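You operate a simulated robot arm through the tools that you are given. There is no shell and no other tool.

You run a simulated robot arm. Do the job below in one go: nothing can be reset, and whatever is moved stays where it is left.

JOB
Fill the six holes listed on the black rig's card, one press each.

It is judged by the outcome, as a careful person would: the job done as asked, and still so three seconds after it is handed in. It fails if anything else is knocked over, pushed out of place, dropped, spilled or broken.

ROBOT AND FRAMES
A 7-joint arm with a fingered hand, fixed in place. Base frame: the origin is on the floor under the middle of its stand, x ahead of it, y to its left, z up. Readings come in m, degrees, newtons and seconds.
With the tool pointing down near the work surface it reaches from about 0.32 to 0.72 m from the base axis. Its first joint turns from -166.0 to 166.0 degrees. Payload 4 kg.
The TCP is the grasp point between the finger pads, 0.026 m short of the fingertips. In the tool frame z runs along the fingers and y along their closing line. The gripper opens to 0.148 m; its body begins 0.073 m behind the TCP. The gripper is a hand of 3 fingers: y runs from the thumb to the fingers, the wrist lies at [0, 0, -0.239] in the tool frame.
Orientation is that of the tool frame in the base frame, as [roll, pitch, yaw] about the fixed x, y, z axes, in that order (R = Rz(yaw) Ry(pitch) Rx(roll)). With the fingers straight down and closing along the base's y, the tool's x points along the base's -x, its y along +y and its z along -z.

CONTROLS
- The arm moves only by the tool servo_tool. Its argument "series" is a list of rows, each a list of 6 numbers: the turn, a rotation vector about the base's x, y, z in units of 6 degrees (1.0 is 6 degrees), then the shift along the base's x, y, z in units of 25 mm (1.0 is 25 mm). In form: [[rx, ry, rz, tx, ty, tz], ...]. A call has 1 to 20 rows; each row shifts and turns the commanded pose from where the row before left it. A call with a number of a shift or a turn outside -1 to 1 is refused whole. Each row takes 0.2 s and may step no farther than 0.05 m and 8.6 degrees from the row before; otherwise, the whole call is refused. Where a pose cannot be reached the arm comes as near as it can. A force on the tool above 40 N (or 10 N above the force at the start of the call, whichever is more), or a blocked arm, ends the call early, and 0.2 s more pass. In this call time passes only in rows, and 0.2 s behind the last. The reply holds the time, the measured pose of the TCP, the force on the tool along the base axes, the opening and the grip force, in the units named above and with some noise, with the torque about the TCP (base axes, N m) and any sound that the robot's microphone picked up, and new pictures: "views" is both (left out), scene, wrist or none.
- Cameras (640 x 400 px; columns grow to the right, rows downward): "scene" is fixed at [0.2195, -0.6501, 1.441]; the picture's right is [0.99, -0.11, 0.00], its down [-0.04, -0.32, -0.95] and it looks along [0.10, 0.94, -0.33] (base axes); focal length 342 px, centre (320, 200). "wrist" rides on the gripper at [0.068, -0.039, -0.09] in the tool frame; the picture's right is [0.50, 0.87, 0.00], its down [-0.65, 0.38, -0.65] and it looks along [-0.57, 0.33, 0.76] (tool axes); focal length 222 px, centre (320, 200).
- move_column(by): slides the trunk up (or, below 0, down) by that many m; the arm rides with it, the base frame stays. It gives what a move gives, with no picture.
- set_fingers(finger1, finger2, thumb_bend): sets how far each is bent, from 0 (flat) to 100 (curled in); at 30 the hand is open as for a grip, at 70 the pads meet at the TCP. One left out holds its place. A second passes; each finger stops where it meets its share of the squeeze, and holds until it gets a number again. It is the only way to open and close the hand. It gives what a move gives, with no picture; readings hold the bend of each and the force on the fingers (four entries, about 0 where the hand has none), thumb and palm.
- pixel_to_xyz(camera, pixels): for up to 12 pixels [column, row] of the newest picture of that camera ("zoom" is the newest enlarged one), the place [x, y, z] in the base frame of the surface seen there, good to about 0.003 m. No time passes.
- close_up(camera, box): a new picture of the part [left, top, right, bottom] of that camera's present view, enlarged. No time passes.
- finish_job(): hands the job in; it is judged then, once.

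Open the gripper and draw the arm clear of the work before you hand the job in, unless the task says otherwise.

The tools are called after "Request:" as name(argument=value, ...) on one line, values as JSON. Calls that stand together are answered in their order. servo_tool: Moves the arm, as the interface text tells. Its arguments: {"type":"object","properties":{"series":{"type":"array","items":{"type":"array","items":{"type":"number"}}},"views":{"type":"string","enum":["both","scene","wrist","none"]}},"required":["series"]} The other tools are called the same way: move_column (by) moves the trunk up or down; set_fingers (finger1, finger2, thumb_bend) moves the fingers one by one; pixel_to_xyz (camera, pixels) gives the place of the surface under pixels of a picture; close_up (camera, box) takes an enlarged picture of a part of a camera's view; finish_job () hands the job in.

At the start:

```text
time: 0.0
ee_pos: [0.4324, 0.2056, 1.1377]
ee_rot: [-179.9, 0.0, 179.8]
force: [0.5, -0.5, 0.7]
moment: [0.0, -0.02, -0.01]
finger_gap: 0.1477
gripper_force: 0.1
shape: jaw
bend: [30.0, 30.0, 30.0]
finger forces: [0.0, 0.1, 0.0, 0.1, 0.0, 0.0]
trunk travel left (down, up): [-0.525, 0.065]
```

scene: 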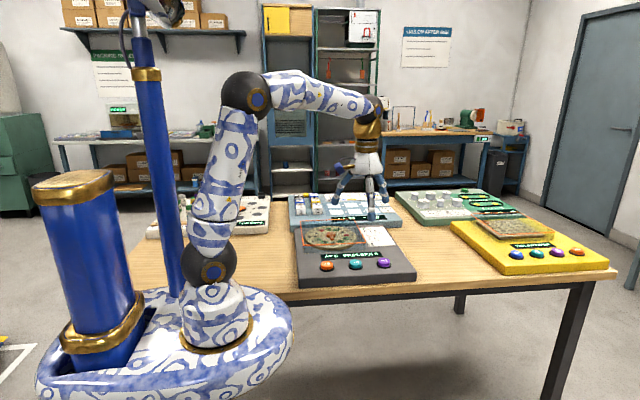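
wrist: 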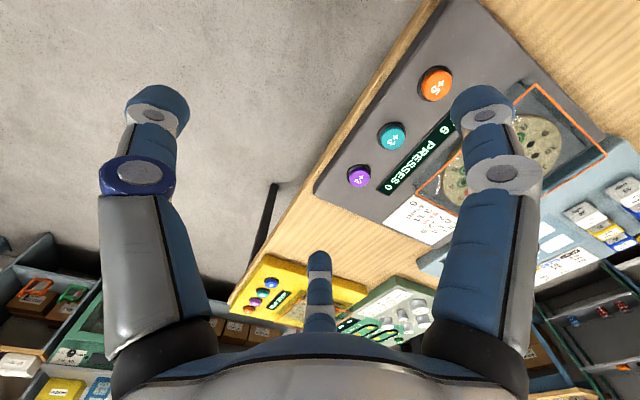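

The scene shows several rigs; the black one is around (355, 255) with three buttons and a card near (378, 236). I'll enlarge it to read the card.

Request:
close_up(camera="scene", box=[290, 215, 420, 295])

Request:
close_up(camera="wrist", box=[330, 50, 630, 250])

Request:
close_up(camera="scene", box=[355, 220, 405, 252])

Request:
close_up(camera="wrist", box=[375, 185, 465, 245])

```text
4.92 times, centred on (355, 255) of scene
```

zoom: 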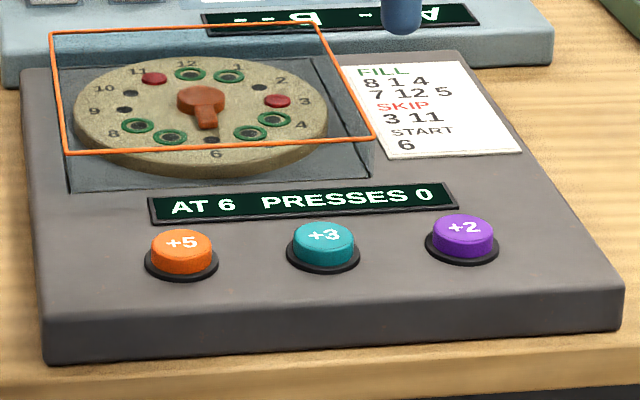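

```text
2.00 times, centred on (480, 150) of wrist
```

zoom: 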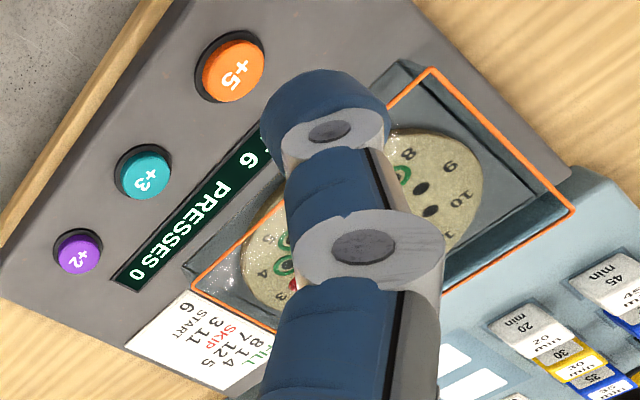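

```text
12.50 times, centred on (380, 236) of scene
```

zoom: 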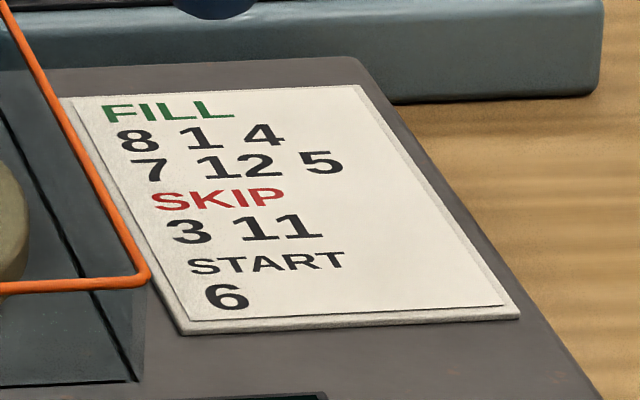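

```text
6.67 times, centred on (420, 215) of wrist
```

zoom: 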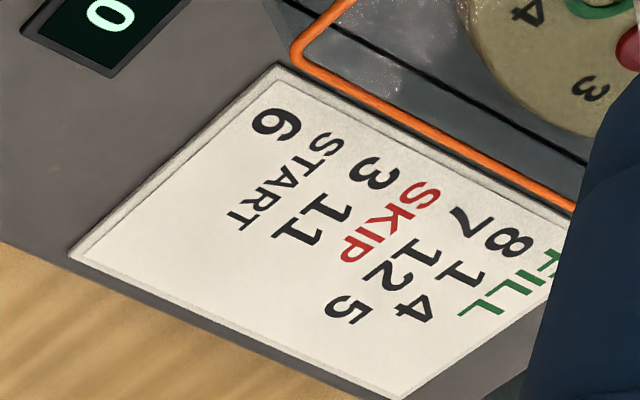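

The card reads FILL 8 1 4 / 7 12 5, SKIP 3 11, START 6, and the pointer is at 6. So the order is +2→8, +5→1, +3→4, +3→7, +5→12, +5→5. Next I measure the button tops, bases and surroundings.

Request:
pixel_to_xyz(camera="scene", pixels=[[327, 264], [356, 263], [384, 261], [312, 264], [342, 266], [370, 268], [400, 275], [363, 246], [306, 245], [366, 242], [354, 220], [302, 222]])

Request:
pixel_to_xyz(camera="wrist", pixels=[[435, 84], [392, 136], [360, 177], [450, 99], [400, 150], [366, 185], [420, 155], [446, 76], [385, 125], [421, 86], [345, 165]])

Request:
close_up(camera="scene", box=[310, 250, 400, 280])

Request:
close_up(camera="scene", box=[300, 90, 440, 230])

```text
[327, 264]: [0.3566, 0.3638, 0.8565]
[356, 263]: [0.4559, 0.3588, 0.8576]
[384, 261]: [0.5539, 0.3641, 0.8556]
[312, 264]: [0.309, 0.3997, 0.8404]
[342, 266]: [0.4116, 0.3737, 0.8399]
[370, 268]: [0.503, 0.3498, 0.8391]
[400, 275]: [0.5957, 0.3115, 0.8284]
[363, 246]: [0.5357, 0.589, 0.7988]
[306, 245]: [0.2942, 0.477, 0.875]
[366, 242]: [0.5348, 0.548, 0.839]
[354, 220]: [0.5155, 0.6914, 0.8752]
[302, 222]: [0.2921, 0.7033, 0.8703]
```

```text
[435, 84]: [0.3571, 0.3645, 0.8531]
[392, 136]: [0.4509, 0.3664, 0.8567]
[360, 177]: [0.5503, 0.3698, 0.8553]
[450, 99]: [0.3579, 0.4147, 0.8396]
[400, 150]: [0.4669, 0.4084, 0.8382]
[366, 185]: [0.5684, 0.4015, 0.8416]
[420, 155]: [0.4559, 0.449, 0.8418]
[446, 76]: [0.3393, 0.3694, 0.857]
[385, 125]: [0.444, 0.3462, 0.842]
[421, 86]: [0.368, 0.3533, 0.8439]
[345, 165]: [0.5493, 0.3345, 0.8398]
```

```text
7.11 times, centred on (355, 265) of scene
```

zoom: 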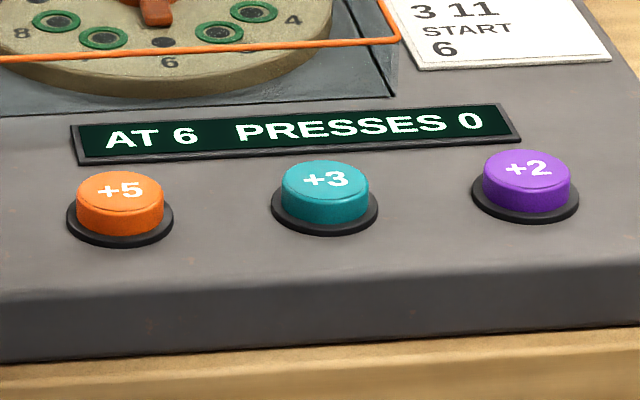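

```text
2.86 times, centred on (370, 160) of scene
```

zoom: 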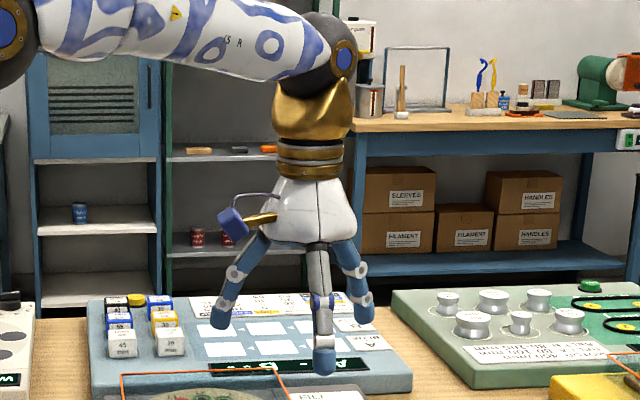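

Button tops are at about +5 (0.357, 0.364), +3 (0.455, 0.362) and +2 (0.552, 0.366), with z about 0.856 on a panel at about 0.840. The orange frame starts at y≈0.477. The hand is clear at z 1.14, so I close the fingers into a pointed cluster to press with.

Request:
set_fingers(finger1=70, finger2=70, thumb_bend=70)

```text
time: 1.0
ee_pos: [0.4337, 0.2067, 1.1373]
ee_rot: [179.9, 0.0, 179.9]
force: [0.3, -0.4, 0.3]
moment: [-0.02, 0.02, -0.01]
finger_gap: 0.0001
gripper_force: 0.0
shape: fingers
bend: [69.0, 69.0, 70.0]
finger forces: [0.1, 0.0, 0.1, 0.1, 0.0, 0.1]
trunk travel left (down, up): [-0.525, 0.065]
```

The fingers are closed into a point (bends 69/69/70). I move at this height to above the purple +2 button at (0.552, 0.365).

Request:
servo_tool(series=[[0, 0, 0, 0.68, 0.91, 0], [0, 0, 0, 0.68, 0.91, 0], [0, 0, 0, 0.68, 0.91, 0], [0, 0, 0, 0.68, 0.91, 0], [0, 0, 0, 0.68, 0.91, 0], [0, 0, 0, 0.68, 0.91, 0], [0, 0, 0, 0.68, 0.91, 0], [0, 0, 0, 0, 0, 0]], views="both")

```text
time: 2.8
ee_pos: [0.5429, 0.3578, 1.1317]
ee_rot: [-180.0, 0.0, 180.0]
force: [-0.6, 0.3, -0.3]
moment: [0.01, -0.01, -0.02]
finger_gap: 0.0003
gripper_force: 0.0
shape: fingers
bend: [69.0, 69.0, 70.0]
finger forces: [0.0, 0.1, 0.0, 0.0, 0.0, 0.0]
out of reach, approached as far as the arm can: row 7
trunk travel left (down, up): [-0.525, 0.065]
```

scene: 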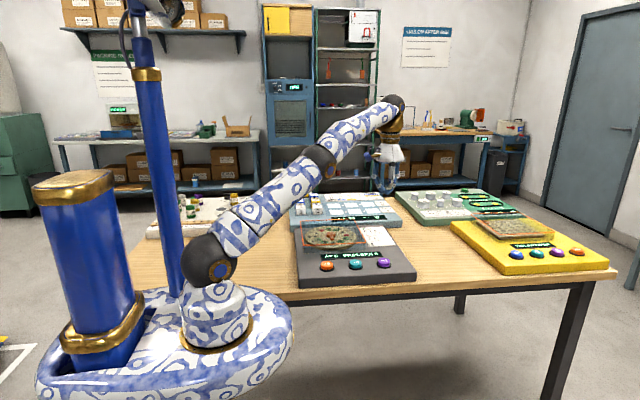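
wrist: 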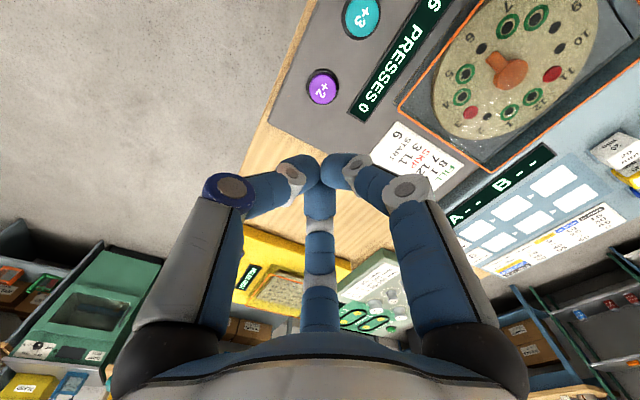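

The arm hit its reach limit at this height (0.543, 0.358). Reach should grow lower down, so I descend 0.15 m; the tips will still be about 0.1 m above the button.

Request:
servo_tool(series=[[0, 0, 0, 0, 0, -1], [0, 0, 0, 0, 0, -1], [0, 0, 0, 0, 0, -1], [0, 0, 0, 0, 0, -1], [0, 0, 0, 0, 0, -1], [0, 0, 0, 0, 0, -1], [0, 0, 0, 0, 0, 0]], views="both")

```text
time: 4.4
ee_pos: [0.5393, 0.3589, 0.9838]
ee_rot: [180.0, 0.0, 180.0]
force: [0.3, -0.1, -0.4]
moment: [0.02, 0.02, 0.02]
finger_gap: 0.0001
gripper_force: 0.1
shape: fingers
bend: [69.0, 69.0, 70.0]
finger forces: [0.0, 0.0, 0.0, 0.0, 0.0, 0.0]
trunk travel left (down, up): [-0.525, 0.065]
```

scene: 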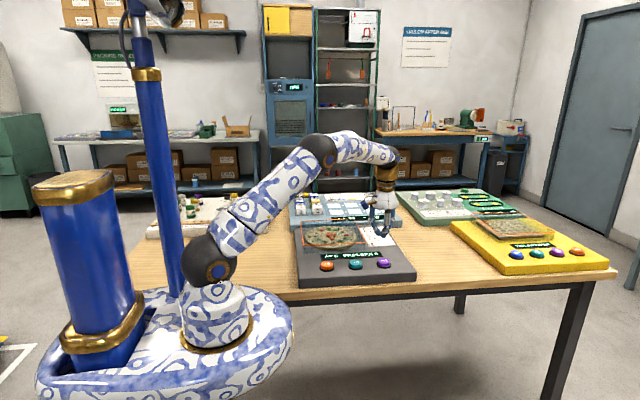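
wrist: 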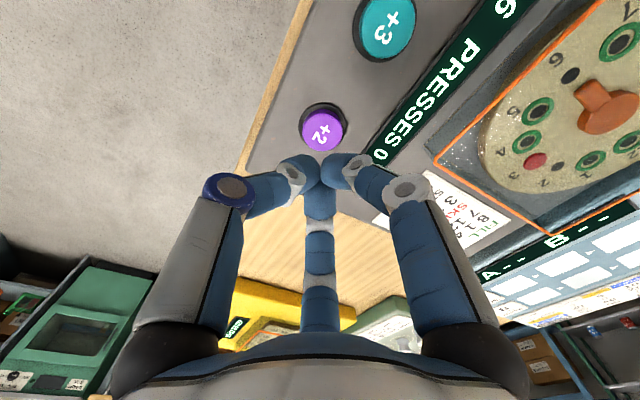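

The +2 button is now clear in the wrist view at about (322, 130). I measure it and the fingertip cluster near (320, 165) precisely.

Request:
pixel_to_xyz(camera="wrist", pixels=[[322, 130], [306, 128], [338, 132], [322, 115], [324, 145], [388, 25], [372, 22], [402, 28], [318, 165], [360, 140], [390, 150], [322, 160]])

Request:
close_up(camera="wrist", box=[270, 80, 390, 200])

Request:
close_up(camera="scene", box=[290, 160, 430, 300])

```text
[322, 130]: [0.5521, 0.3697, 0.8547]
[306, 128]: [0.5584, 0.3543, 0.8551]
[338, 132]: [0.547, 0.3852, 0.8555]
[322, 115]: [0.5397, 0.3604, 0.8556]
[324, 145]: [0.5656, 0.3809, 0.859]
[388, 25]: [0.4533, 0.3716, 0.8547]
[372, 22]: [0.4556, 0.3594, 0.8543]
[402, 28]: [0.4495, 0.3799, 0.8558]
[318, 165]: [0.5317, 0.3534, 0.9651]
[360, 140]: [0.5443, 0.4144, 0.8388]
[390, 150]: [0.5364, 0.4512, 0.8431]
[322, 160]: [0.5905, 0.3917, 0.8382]
```

```text
3.33 times, centred on (330, 140) of wrist
```

zoom: 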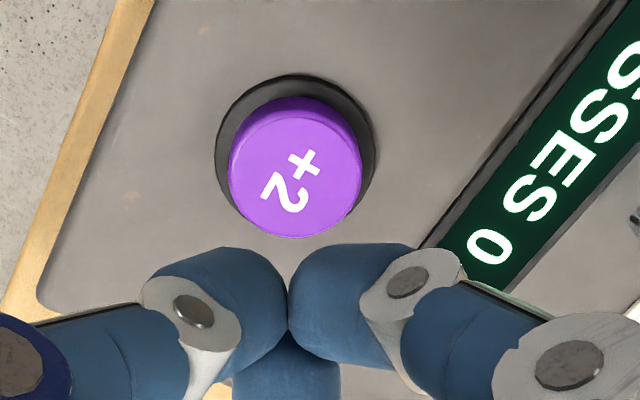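

```text
2.86 times, centred on (360, 230) of scene
```

zoom: 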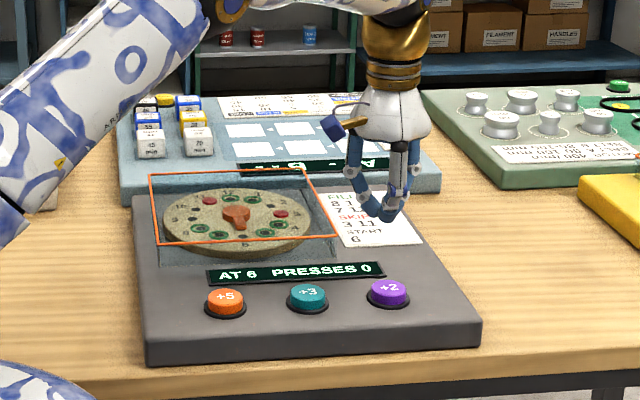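

The +2 centre comes out at about (0.5525, 0.368, 0.855). I check where the lowest part of the finger cluster sits relative to the TCP.

Request:
pixel_to_xyz(camera="zoom", pixels=[[383, 217], [375, 212], [388, 218], [368, 205], [395, 212], [402, 200], [360, 195], [385, 205], [388, 293], [306, 296], [226, 301]])

Request:
close_up(camera="scene", box=[365, 200, 405, 240])

```text
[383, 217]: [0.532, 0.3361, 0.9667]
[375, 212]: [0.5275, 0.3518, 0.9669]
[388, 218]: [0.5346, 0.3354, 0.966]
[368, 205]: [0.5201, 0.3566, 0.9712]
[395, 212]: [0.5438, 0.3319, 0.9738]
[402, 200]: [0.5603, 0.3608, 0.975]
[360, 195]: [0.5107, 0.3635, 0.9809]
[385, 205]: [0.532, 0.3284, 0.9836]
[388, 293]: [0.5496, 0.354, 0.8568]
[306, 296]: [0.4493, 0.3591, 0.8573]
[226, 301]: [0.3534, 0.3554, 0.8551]
```

```text
10.00 times, centred on (385, 220) of scene
```

zoom: 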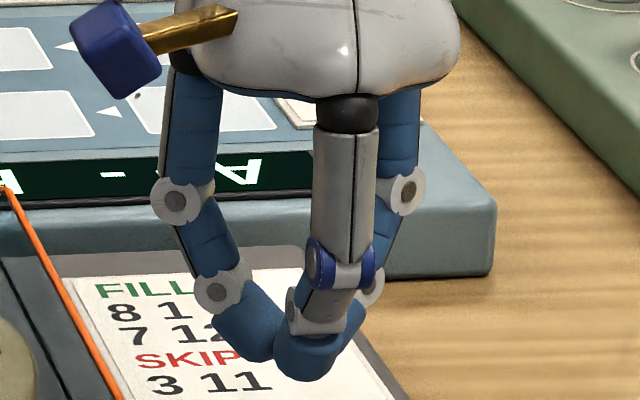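

The cluster's lowest point is about 0.018 m below the TCP, so contact should come at TCP z≈0.874. I shift over the +2 button and go down to about TCP z 0.90.

Request:
servo_tool(series=[[0, 0, 0, 0.53, 0.36, 0], [0, 0, 0, 0, 0, -1], [0, 0, 0, 0, 0, -1], [0, 0, 0, 0, 0, -1], [0, 0, 0, 0, 0, -0.2], [0, 0, 0, 0, 0, 0]], views="both")

```text
time: 5.8
ee_pos: [0.5538, 0.3672, 0.9018]
ee_rot: [-179.9, 0.0, 179.9]
force: [-0.7, 0.1, -0.1]
moment: [0.0, -0.01, 0.0]
finger_gap: 0.0
gripper_force: 0.1
shape: fingers
bend: [69.0, 69.0, 70.0]
finger forces: [0.0, 0.0, 0.1, 0.1, 0.0, 0.1]
trunk travel left (down, up): [-0.525, 0.065]
```

scene: 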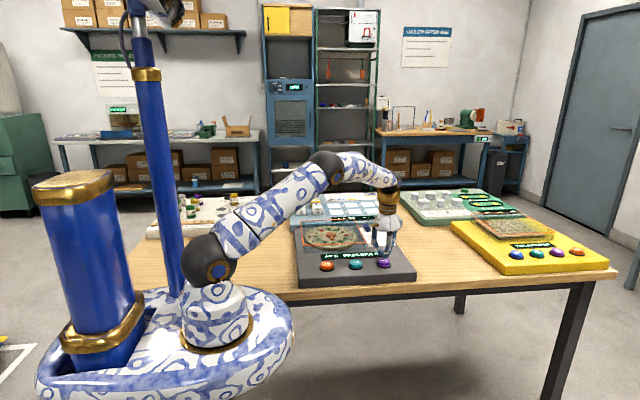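
wrist: 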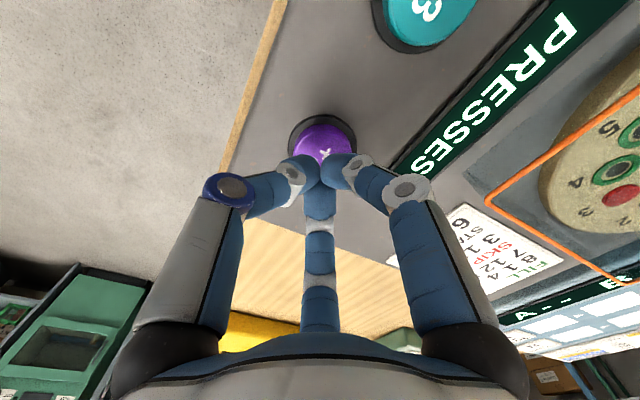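

The cluster is centred over the purple button at about (322, 140) in the wrist view. I make one short stroke to TCP z≈0.869 and back up, then check the display.

Request:
servo_tool(series=[[0, 0, 0, 0, 0, -0.8], [0, 0, 0, 0, 0, -0.5], [0, 0, 0, 0, 0, 0.5], [0, 0, 0, 0, 0, 0.8], [0, 0, 0, 0, 0, 0]], views="both")

Request:
close_up(camera="scene", box=[290, 215, 420, 295])

```text
time: 7.0
ee_pos: [0.5543, 0.3674, 0.9038]
ee_rot: [180.0, 0.0, 180.0]
force: [-0.3, -0.8, -0.1]
moment: [-0.02, 0.0, 0.0]
finger_gap: 0.0
gripper_force: 0.2
shape: fingers
bend: [70.0, 70.0, 70.0]
finger forces: [0.1, 0.0, 0.0, 0.0, 0.0, 0.0]
trunk travel left (down, up): [-0.525, 0.065]
heard: click
```

scene: 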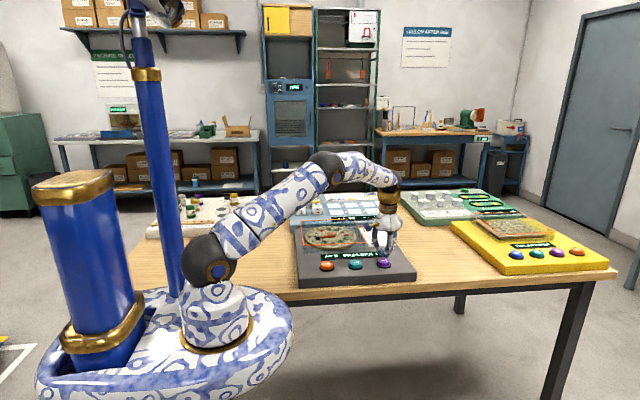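
wrist: 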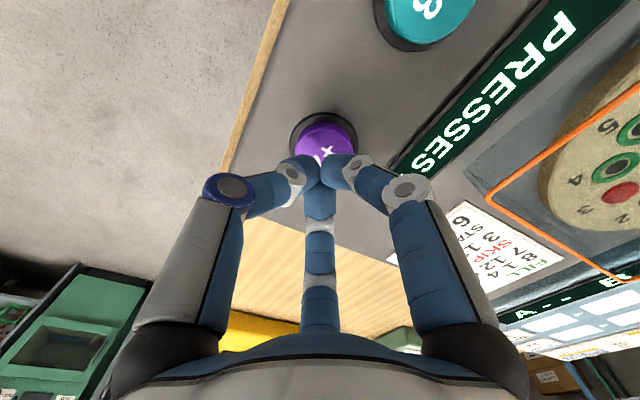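

```text
4.92 times, centred on (355, 255) of scene
```

zoom: 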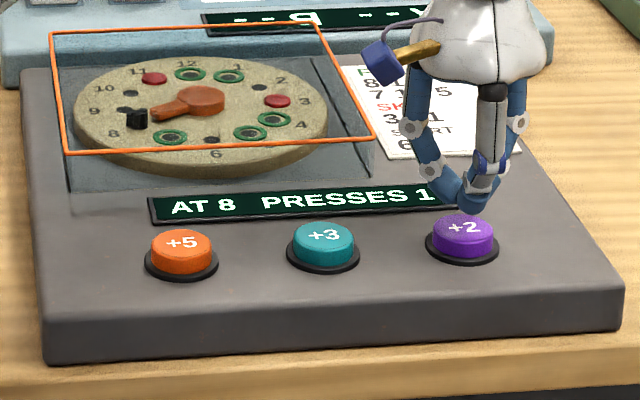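

A click was heard, and the display shows "AT 8 PRESSES 1" with a peg in hole 8. Next is +5 (orange): I rise 30 mm and move about -0.198 m in x.

Request:
servo_tool(series=[[0, 0, 0, 0, 0, 0.8], [0, 0, 0, 0, 0, 0.6], [0, 0, 0, -0.99, 0, 0], [0, 0, 0, -0.99, 0, 0], [0, 0, 0, -0.99, 0, 0], [0, 0, 0, -0.99, 0, 0], [0, 0, 0, -0.99, 0, 0], [0, 0, 0, -0.99, 0, 0], [0, 0, 0, -0.99, 0, 0], [0, 0, 0, -0.99, 0, 0], [0, 0, 0, 0, 0, 0]], views="both")

```text
time: 9.4
ee_pos: [0.3533, 0.3666, 0.9393]
ee_rot: [-179.9, 0.0, 179.9]
force: [0.3, -0.5, 0.6]
moment: [-0.01, -0.03, 0.02]
finger_gap: 0.0
gripper_force: 0.0
shape: fingers
bend: [70.0, 70.0, 70.0]
finger forces: [0.1, 0.1, 0.1, 0.0, 0.1, 0.1]
trunk travel left (down, up): [-0.525, 0.065]
```

scene: 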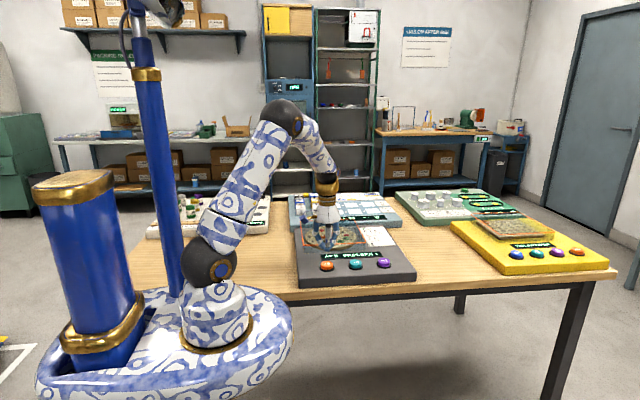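
wrist: 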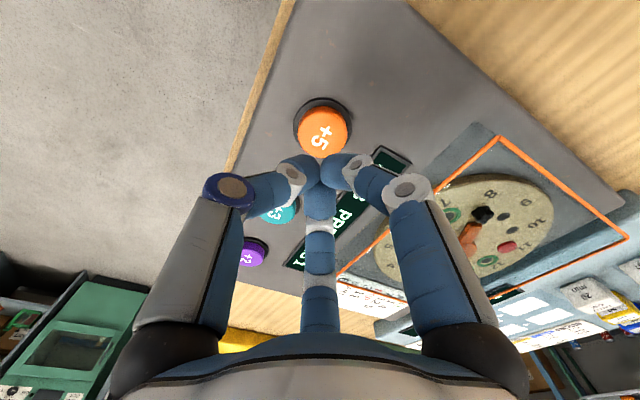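

The orange +5 button shows at about (323, 130) in the wrist view. I measure its centre and edges.

Request:
pixel_to_xyz(camera="wrist", pixels=[[323, 131], [302, 130], [345, 131], [323, 112], [323, 150]])

Request:
close_up(camera="wrist", box=[270, 80, 390, 155])

```text
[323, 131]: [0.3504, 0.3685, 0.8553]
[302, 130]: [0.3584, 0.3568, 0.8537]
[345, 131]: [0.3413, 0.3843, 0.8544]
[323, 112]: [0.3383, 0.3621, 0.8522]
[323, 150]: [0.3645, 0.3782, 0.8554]
```

```text
5.33 times, centred on (330, 118) of wrist
```

zoom: 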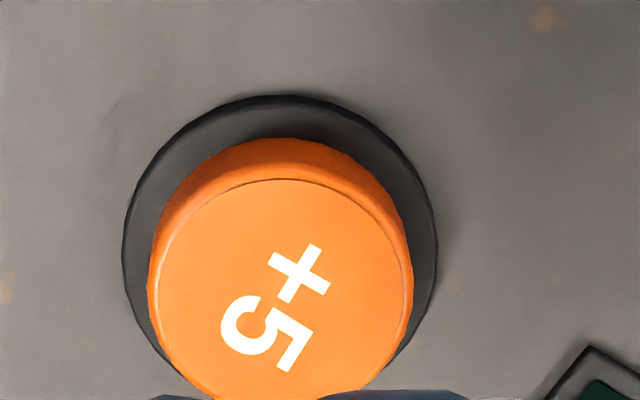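

The +5 centre is about (0.355, 0.368), and the TCP is within 2 mm of it. I descend and make the same-depth stroke, then rise and check.

Request:
servo_tool(series=[[0, 0, 0, 0.06, 0.04, -0.8], [0, 0, 0, 0, 0, -0.6], [0, 0, 0, 0, 0, 0], [0, 0, 0, 0, 0, -0.8], [0, 0, 0, 0, 0, -0.5], [0, 0, 0, 0, 0, 0.5], [0, 0, 0, 0, 0, 0.8], [0, 0, 0, 0, 0, 0]], views="both")

Request:
close_up(camera="scene", box=[290, 215, 420, 295])

```text
time: 11.2
ee_pos: [0.3567, 0.3683, 0.9043]
ee_rot: [179.9, -0.1, 179.9]
force: [0.6, -0.4, 0.4]
moment: [0.02, -0.02, -0.03]
finger_gap: 0.0001
gripper_force: 0.1
shape: fingers
bend: [70.0, 70.0, 70.0]
finger forces: [0.1, 0.0, 0.0, 0.0, 0.0, 0.1]
trunk travel left (down, up): [-0.525, 0.065]
heard: click
```

scene: 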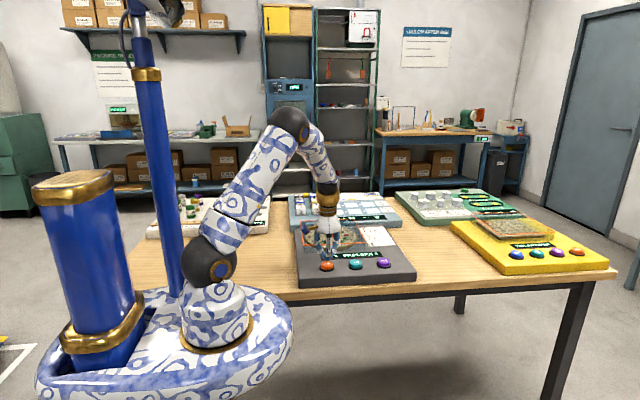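
wrist: 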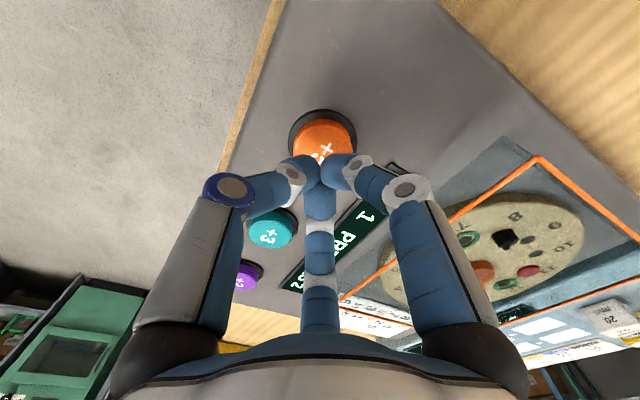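

```text
4.92 times, centred on (355, 255) of scene
```

zoom: 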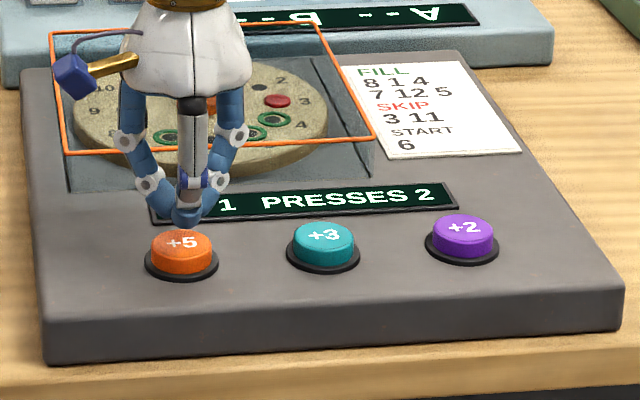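

The display shows "…1 PRESSES 2", so the pointer is at 1. I rise and move to +3 (teal) at about x 0.454, checking the dial on the way.

Request:
servo_tool(series=[[0, 0, 0, 0, 0, 0.8], [0, 0, 0, 0, 0, 0.6], [0, 0, 0, 0.98, 0, 0], [0, 0, 0, 0.98, 0, 0], [0, 0, 0, 0.98, 0, 0], [0, 0, 0, 0.98, 0, 0], [0, 0, 0, 0, 0, 0]], views="both")

Request:
close_up(camera="scene", box=[290, 215, 420, 295])

Request:
close_up(camera="wrist", box=[270, 80, 390, 155])

Request:
pixel_to_xyz(camera="wrist", pixels=[[323, 131], [323, 137], [302, 130], [345, 131], [323, 112], [323, 148]])

```text
time: 12.8
ee_pos: [0.455, 0.3687, 0.9394]
ee_rot: [-180.0, 0.0, -179.9]
force: [-0.7, 0.7, -0.5]
moment: [-0.02, 0.03, 0.02]
finger_gap: 0.0
gripper_force: 0.0
shape: fingers
bend: [70.0, 70.0, 70.0]
finger forces: [0.0, 0.0, 0.0, 0.0, 0.0, 0.0]
trunk travel left (down, up): [-0.525, 0.065]
```

scene: 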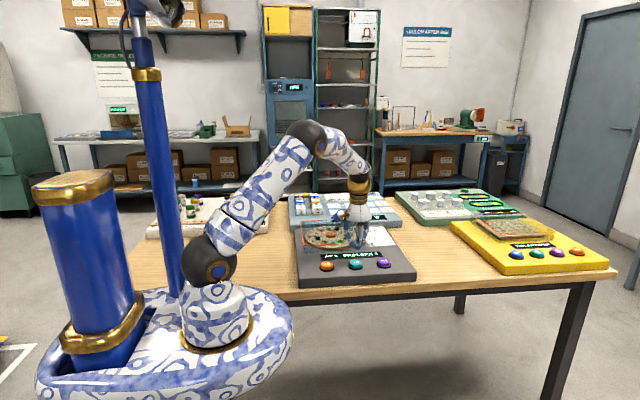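
wrist: 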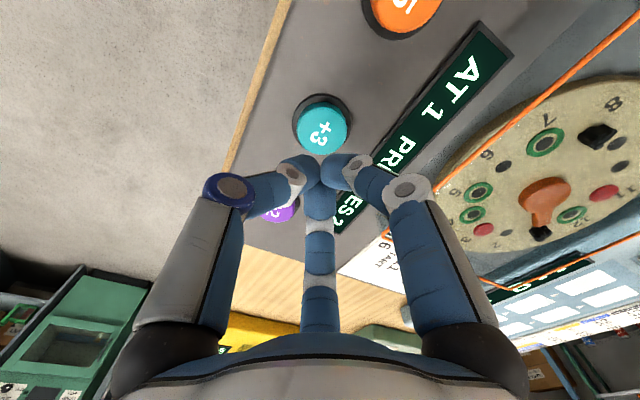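

```text
4.92 times, centred on (355, 255) of scene
```

zoom: 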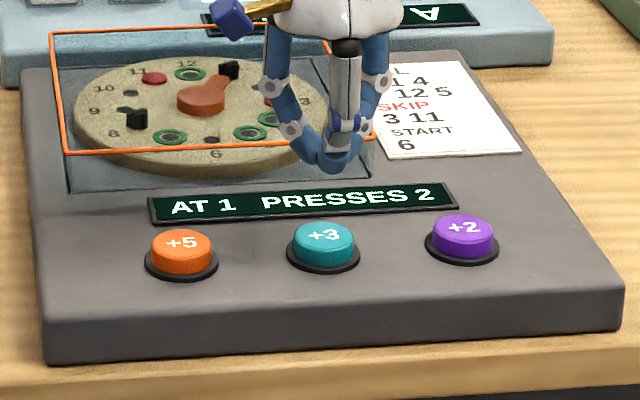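

```text
5.33 times, centred on (330, 118) of wrist
```

zoom: 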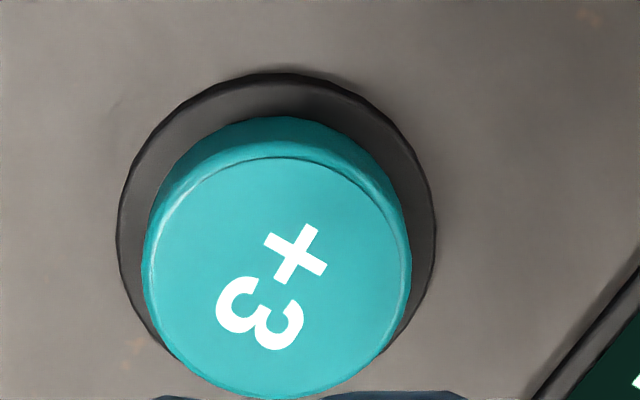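

```text
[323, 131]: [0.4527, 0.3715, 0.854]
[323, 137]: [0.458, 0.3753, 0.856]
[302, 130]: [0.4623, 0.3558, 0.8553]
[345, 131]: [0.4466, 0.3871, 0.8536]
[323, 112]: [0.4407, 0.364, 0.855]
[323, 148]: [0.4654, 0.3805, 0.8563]
```

"AT 1 PRESSES 2" with a peg in hole 1. The +3 centre (about 0.4535, 0.370) lies under the tip, so I do one stroke on +3, which should land on 4.

Request:
servo_tool(series=[[0, 0, 0, -0.06, 0, -0.8], [0, 0, 0, 0, 0, -0.6], [0, 0, 0, 0, 0, 0], [0, 0, 0, 0, 0, -0.8], [0, 0, 0, 0, 0, -0.5], [0, 0, 0, 0, 0, 0.5], [0, 0, 0, 0, 0, 0.8], [0, 0, 0, 0, 0, 0.6], [0, 0, 0, 0, 0, 0]], views="both")

Request:
close_up(camera="scene", box=[290, 215, 420, 295])

```text
time: 14.8
ee_pos: [0.4526, 0.3664, 0.9197]
ee_rot: [179.9, 0.0, 179.9]
force: [0.4, -0.5, 0.3]
moment: [0.0, 0.03, 0.01]
finger_gap: 0.0
gripper_force: 0.1
shape: fingers
bend: [70.0, 70.0, 70.0]
finger forces: [0.1, 0.0, 0.0, 0.0, 0.0, 0.0]
trunk travel left (down, up): [-0.525, 0.065]
heard: click
```

scene: 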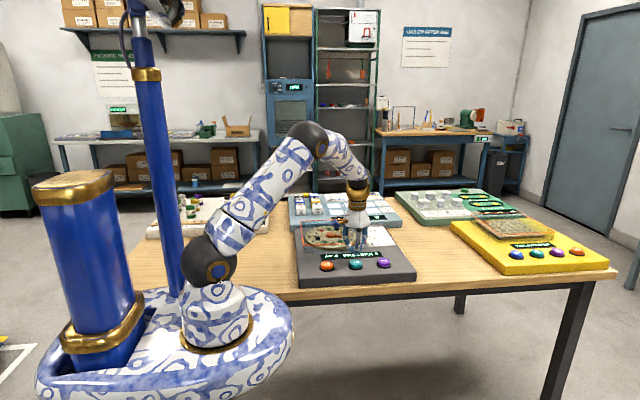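
wrist: 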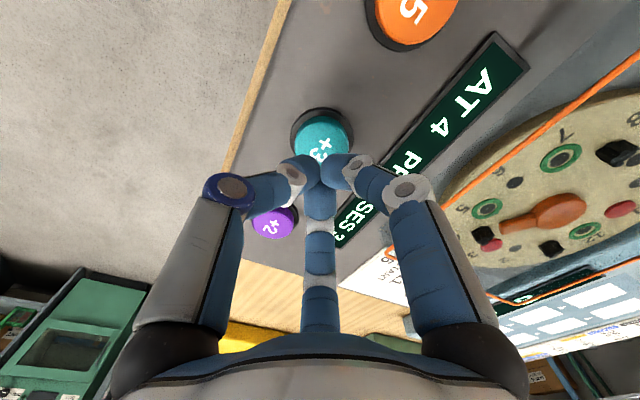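

```text
4.92 times, centred on (355, 255) of scene
```

zoom: 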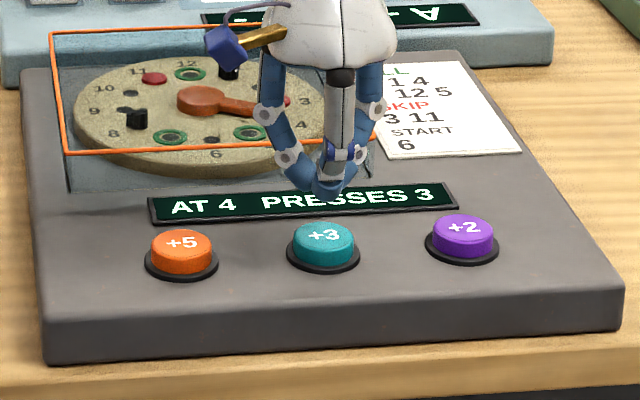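

"AT 4 PRESSES 3", peg in 4. Second +3 press now (to 7): same bottom depth from the present height.

Request:
servo_tool(series=[[0, 0, 0, 0, 0, -0.6], [0, 0, 0, 0, 0, 0], [0, 0, 0, 0, 0, -0.8], [0, 0, 0, 0, 0, -0.5], [0, 0, 0, 0, 0, 0.5], [0, 0, 0, 0, 0, 0.8], [0, 0, 0, 0, 0, 0.6], [0, 0, 0, 0, 0, 0.8], [0, 0, 0, 0, 0, 0]], views="both")

Request:
close_up(camera="scene", box=[290, 215, 420, 295])

```text
time: 16.8
ee_pos: [0.4529, 0.3668, 0.938]
ee_rot: [180.0, 0.0, -180.0]
force: [0.5, 0.3, 0.3]
moment: [-0.02, 0.0, -0.03]
finger_gap: 0.0
gripper_force: 0.0
shape: fingers
bend: [70.0, 70.0, 70.0]
finger forces: [0.0, 0.0, 0.0, 0.1, 0.0, 0.1]
trunk travel left (down, up): [-0.525, 0.065]
heard: click
```

scene: 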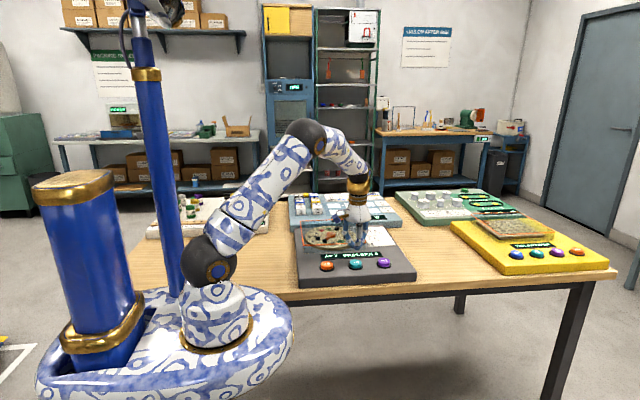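
wrist: 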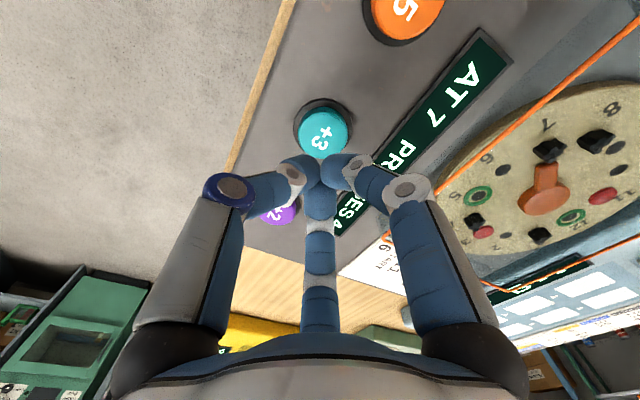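

```text
4.92 times, centred on (355, 255) of scene
```

zoom: 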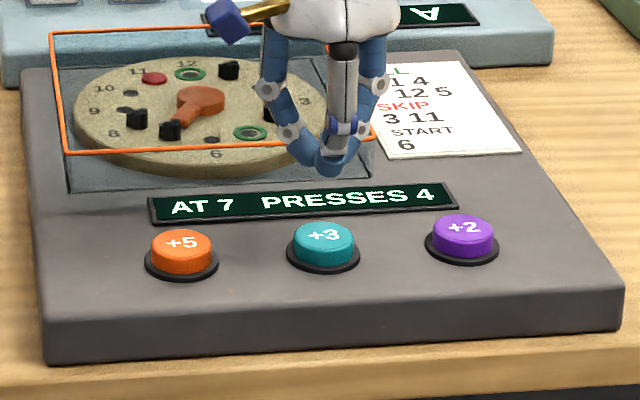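

"AT 7 PRESSES 4", peg in 7. Now I go back over +5 at x≈0.3555 and stroke once, to land on 12.

Request:
servo_tool(series=[[0, 0, 0, -0.975, 0, 0], [0, 0, 0, -0.975, 0, 0], [0, 0, 0, -0.975, 0, 0], [0, 0, 0, -0.975, 0, 0], [0, 0, 0, 0, 0, 0]], views="wrist")

```text
time: 18.0
ee_pos: [0.3553, 0.3674, 0.9388]
ee_rot: [179.9, 0.0, 179.9]
force: [-0.2, -0.3, -0.4]
moment: [-0.02, -0.02, 0.03]
finger_gap: 0.0
gripper_force: 0.1
shape: fingers
bend: [70.0, 70.0, 70.0]
finger forces: [0.0, 0.1, 0.1, 0.0, 0.0, 0.1]
trunk travel left (down, up): [-0.525, 0.065]
```

wrist: 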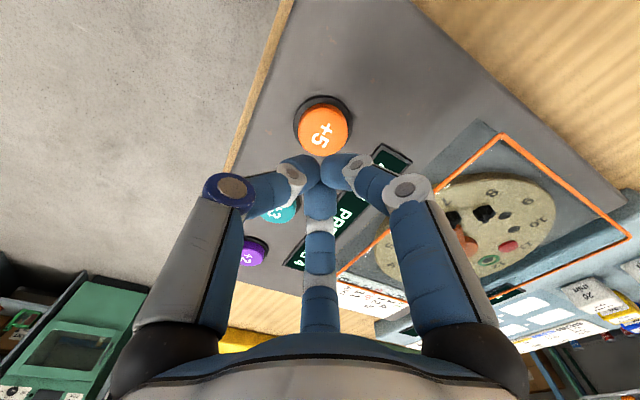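

The orange button is at (323, 130) under the tips, the same place as before the earlier good press. One stroke on +5.

Request:
servo_tool(series=[[0, 0, 0, 0, 0, -0.8], [0, 0, 0, 0, 0, -0.6], [0, 0, 0, 0, 0, 0], [0, 0, 0, 0, 0, -0.8], [0, 0, 0, 0, 0, -0.5], [0, 0, 0, 0, 0, 0.5], [0, 0, 0, 0, 0, 0.8], [0, 0, 0, 0, 0, 0.6], [0, 0, 0, 0, 0, 0]], views="both")

Request:
close_up(camera="scene", box=[290, 215, 420, 295])

Request:
close_up(camera="wrist", box=[270, 140, 570, 320])

```text
time: 20.0
ee_pos: [0.355, 0.3673, 0.9209]
ee_rot: [-180.0, 0.0, 179.9]
force: [0.2, 0.0, -0.3]
moment: [-0.03, 0.03, -0.03]
finger_gap: 0.0003
gripper_force: 0.1
shape: fingers
bend: [70.0, 70.0, 70.0]
finger forces: [0.0, 0.0, 0.1, 0.0, 0.1, 0.1]
trunk travel left (down, up): [-0.525, 0.065]
heard: click
```

scene: 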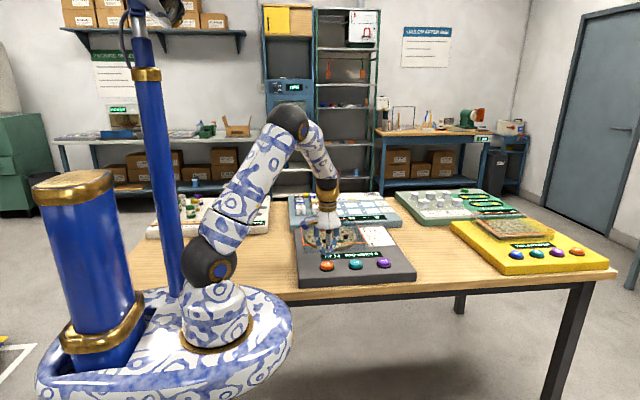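
wrist: 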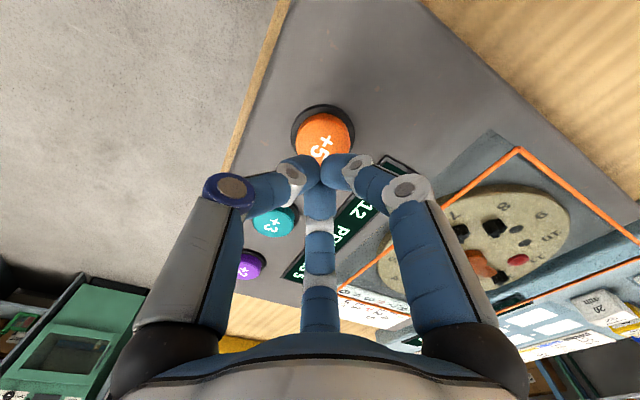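

```text
4.92 times, centred on (355, 255) of scene
```

zoom: 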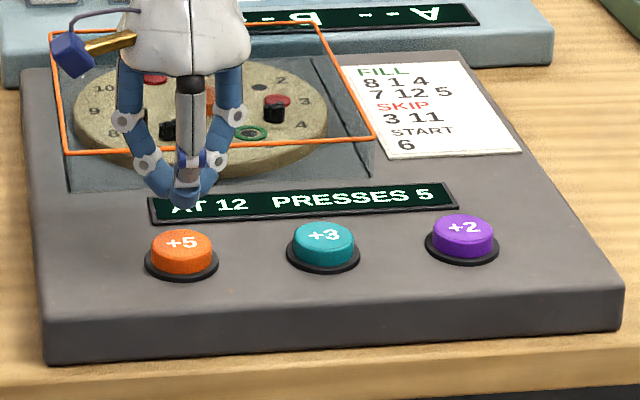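

```text
2.13 times, centred on (420, 230) of wrist
```

zoom: 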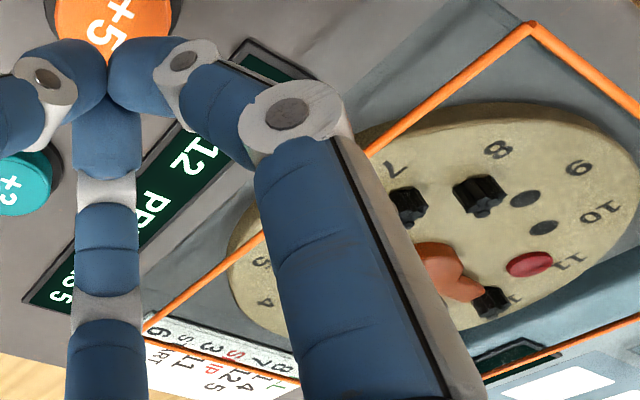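

"AT 12 PRESSES 5". The last hole, 5, needs one more +5 press, with the same depth and place, and then I rise well clear.

Request:
servo_tool(series=[[0, 0, 0, 0, 0, -0.6], [0, 0, 0, 0, 0, 0], [0, 0, 0, 0, 0, -0.8], [0, 0, 0, 0, 0, -0.5], [0, 0, 0, 0, 0, 0.5], [0, 0, 0, 0, 0, 0.8], [0, 0, 0, 0, 0, 0.6], [0, 0, 0, 0, 0, 0.8], [0, 0, 0, 0, 0, 0]], views="both")

Request:
close_up(camera="scene", box=[290, 215, 420, 295])

```text
time: 22.0
ee_pos: [0.3539, 0.3693, 0.9396]
ee_rot: [-180.0, 0.0, 180.0]
force: [-0.3, -0.8, -0.1]
moment: [-0.01, -0.03, 0.01]
finger_gap: 0.0002
gripper_force: 0.2
shape: fingers
bend: [70.0, 70.0, 70.0]
finger forces: [0.0, 0.0, 0.0, 0.0, 0.0, 0.0]
trunk travel left (down, up): [-0.525, 0.065]
heard: click
```

scene: 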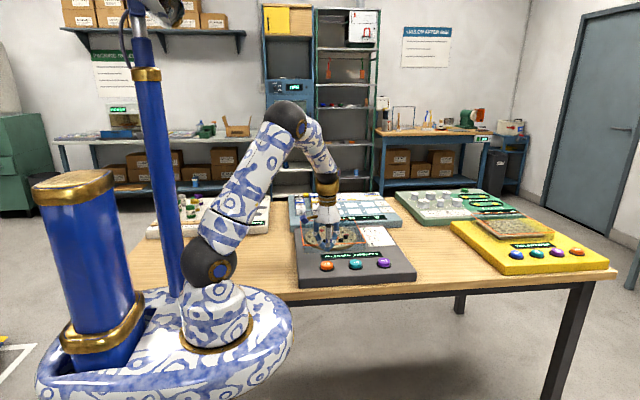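
wrist: 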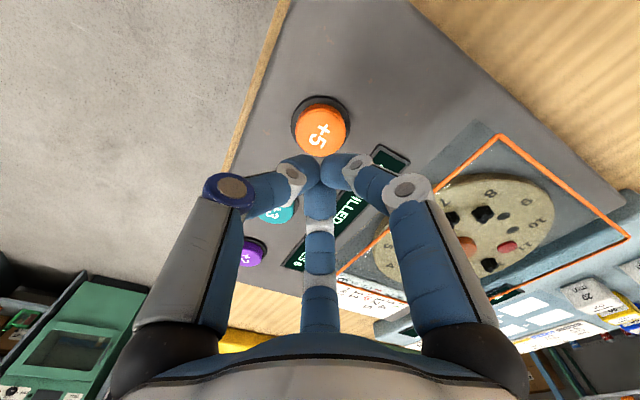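

```text
4.92 times, centred on (355, 255) of scene
```

zoom: 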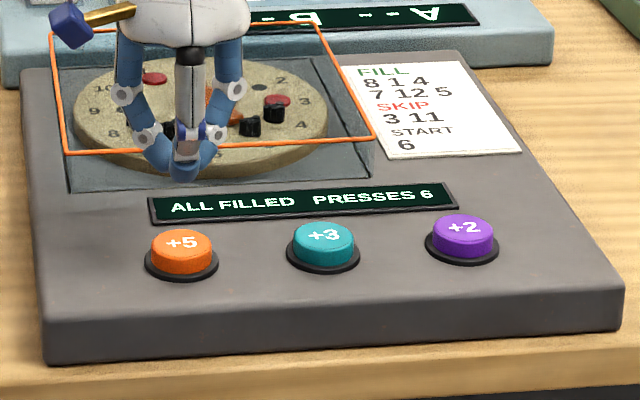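

The display reads "ALL FILLED PRESSES 6". I raise the arm straight up and draw it back towards its starting place, away from the work.

Request:
servo_tool(series=[[0, 0, 0, 0, 0, 1], [0, 0, 0, 0, 0, 1], [0, 0, 0, 0, 0, 1], [0, 0, 0, 0, 0, 1], [0, 0, 0, 0, 0, 1], [0, 0, 0, 0, 0, 1], [0, 0, 0, 0, 0, 1], [0, 0, 0, 0, 0, 1], [0, 0, 0, 0.4, -0.9, 0], [0, 0, 0, 0.4, -0.9, 0], [0, 0, 0, 0.4, -0.9, 0], [0, 0, 0, 0.4, -0.9, 0], [0, 0, 0, 0.4, -0.9, 0], [0, 0, 0, 0.4, -0.9, 0], [0, 0, 0, 0.4, -0.9, 0], [0, 0, 0, 0, 0, 0]], views="both")

Request:
set_fingers(finger1=30, finger2=30, thumb_bend=30)

Request:
close_up(camera="scene", box=[290, 215, 420, 295])

```text
time: 25.4
ee_pos: [0.4246, 0.2107, 1.1374]
ee_rot: [-180.0, 0.0, -180.0]
force: [-0.2, 0.1, 0.6]
moment: [0.03, 0.0, 0.02]
finger_gap: 0.0
gripper_force: 0.1
shape: fingers
bend: [70.0, 70.0, 70.0]
finger forces: [0.1, 0.0, 0.1, 0.0, 0.0, 0.0]
trunk travel left (down, up): [-0.525, 0.065]
```

scene: 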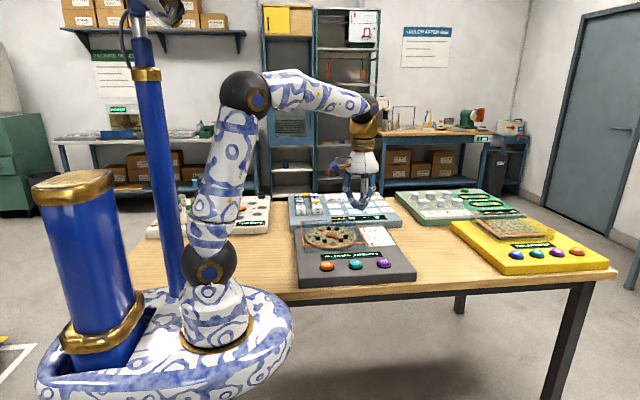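
wrist: 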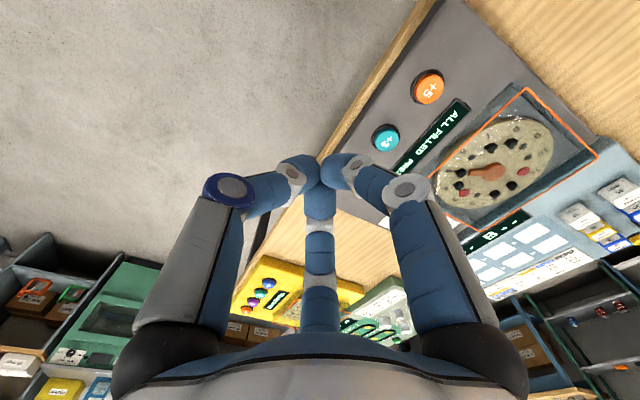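

```text
time: 26.4
ee_pos: [0.4249, 0.2127, 1.1387]
ee_rot: [180.0, -0.1, 179.9]
force: [0.4, 0.4, 0.3]
moment: [-0.01, -0.01, -0.01]
finger_gap: 0.1266
gripper_force: 0.1
shape: fingers
bend: [30.0, 30.0, 30.0]
finger forces: [0.0, 0.0, 0.0, 0.0, 0.0, 0.0]
trunk travel left (down, up): [-0.525, 0.065]
```

```text
4.92 times, centred on (355, 255) of scene
```

zoom: 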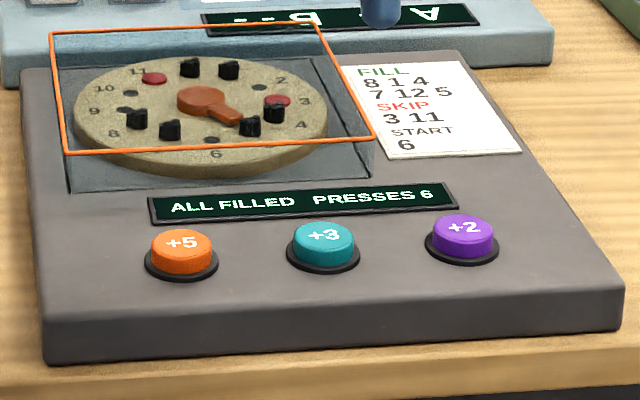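

The rig shows "ALL FILLED PRESSES 6", with pegs in 12, 1, 4, 5, 7 and 8, and 3 and 11 untouched. The hand is open and clear of the work, so I hand the job in.

Request:
finish_job()

```text
The job is handed in.
```

All six holes on the black rig's card (8, 1, 4, 7, 12 and 5) are filled, each with a single press. The rig's display read "ALL FILLED PRESSES 6" before I handed the job in.

- **Order pressed:** from the start at 6, I pressed +2, +5, +3, +3, +5, +5. That took the pointer to 8, 1, 4, 7, 12 and 5 in turn, the same order as the card.
- **Skipped holes:** the pointer never stopped on 3 or 11, and both were untouched in the last picture.
- **Surroundings:** I saw nothing else moved or knocked over in the last pictures. The arm is drawn back near its starting place with the hand open.
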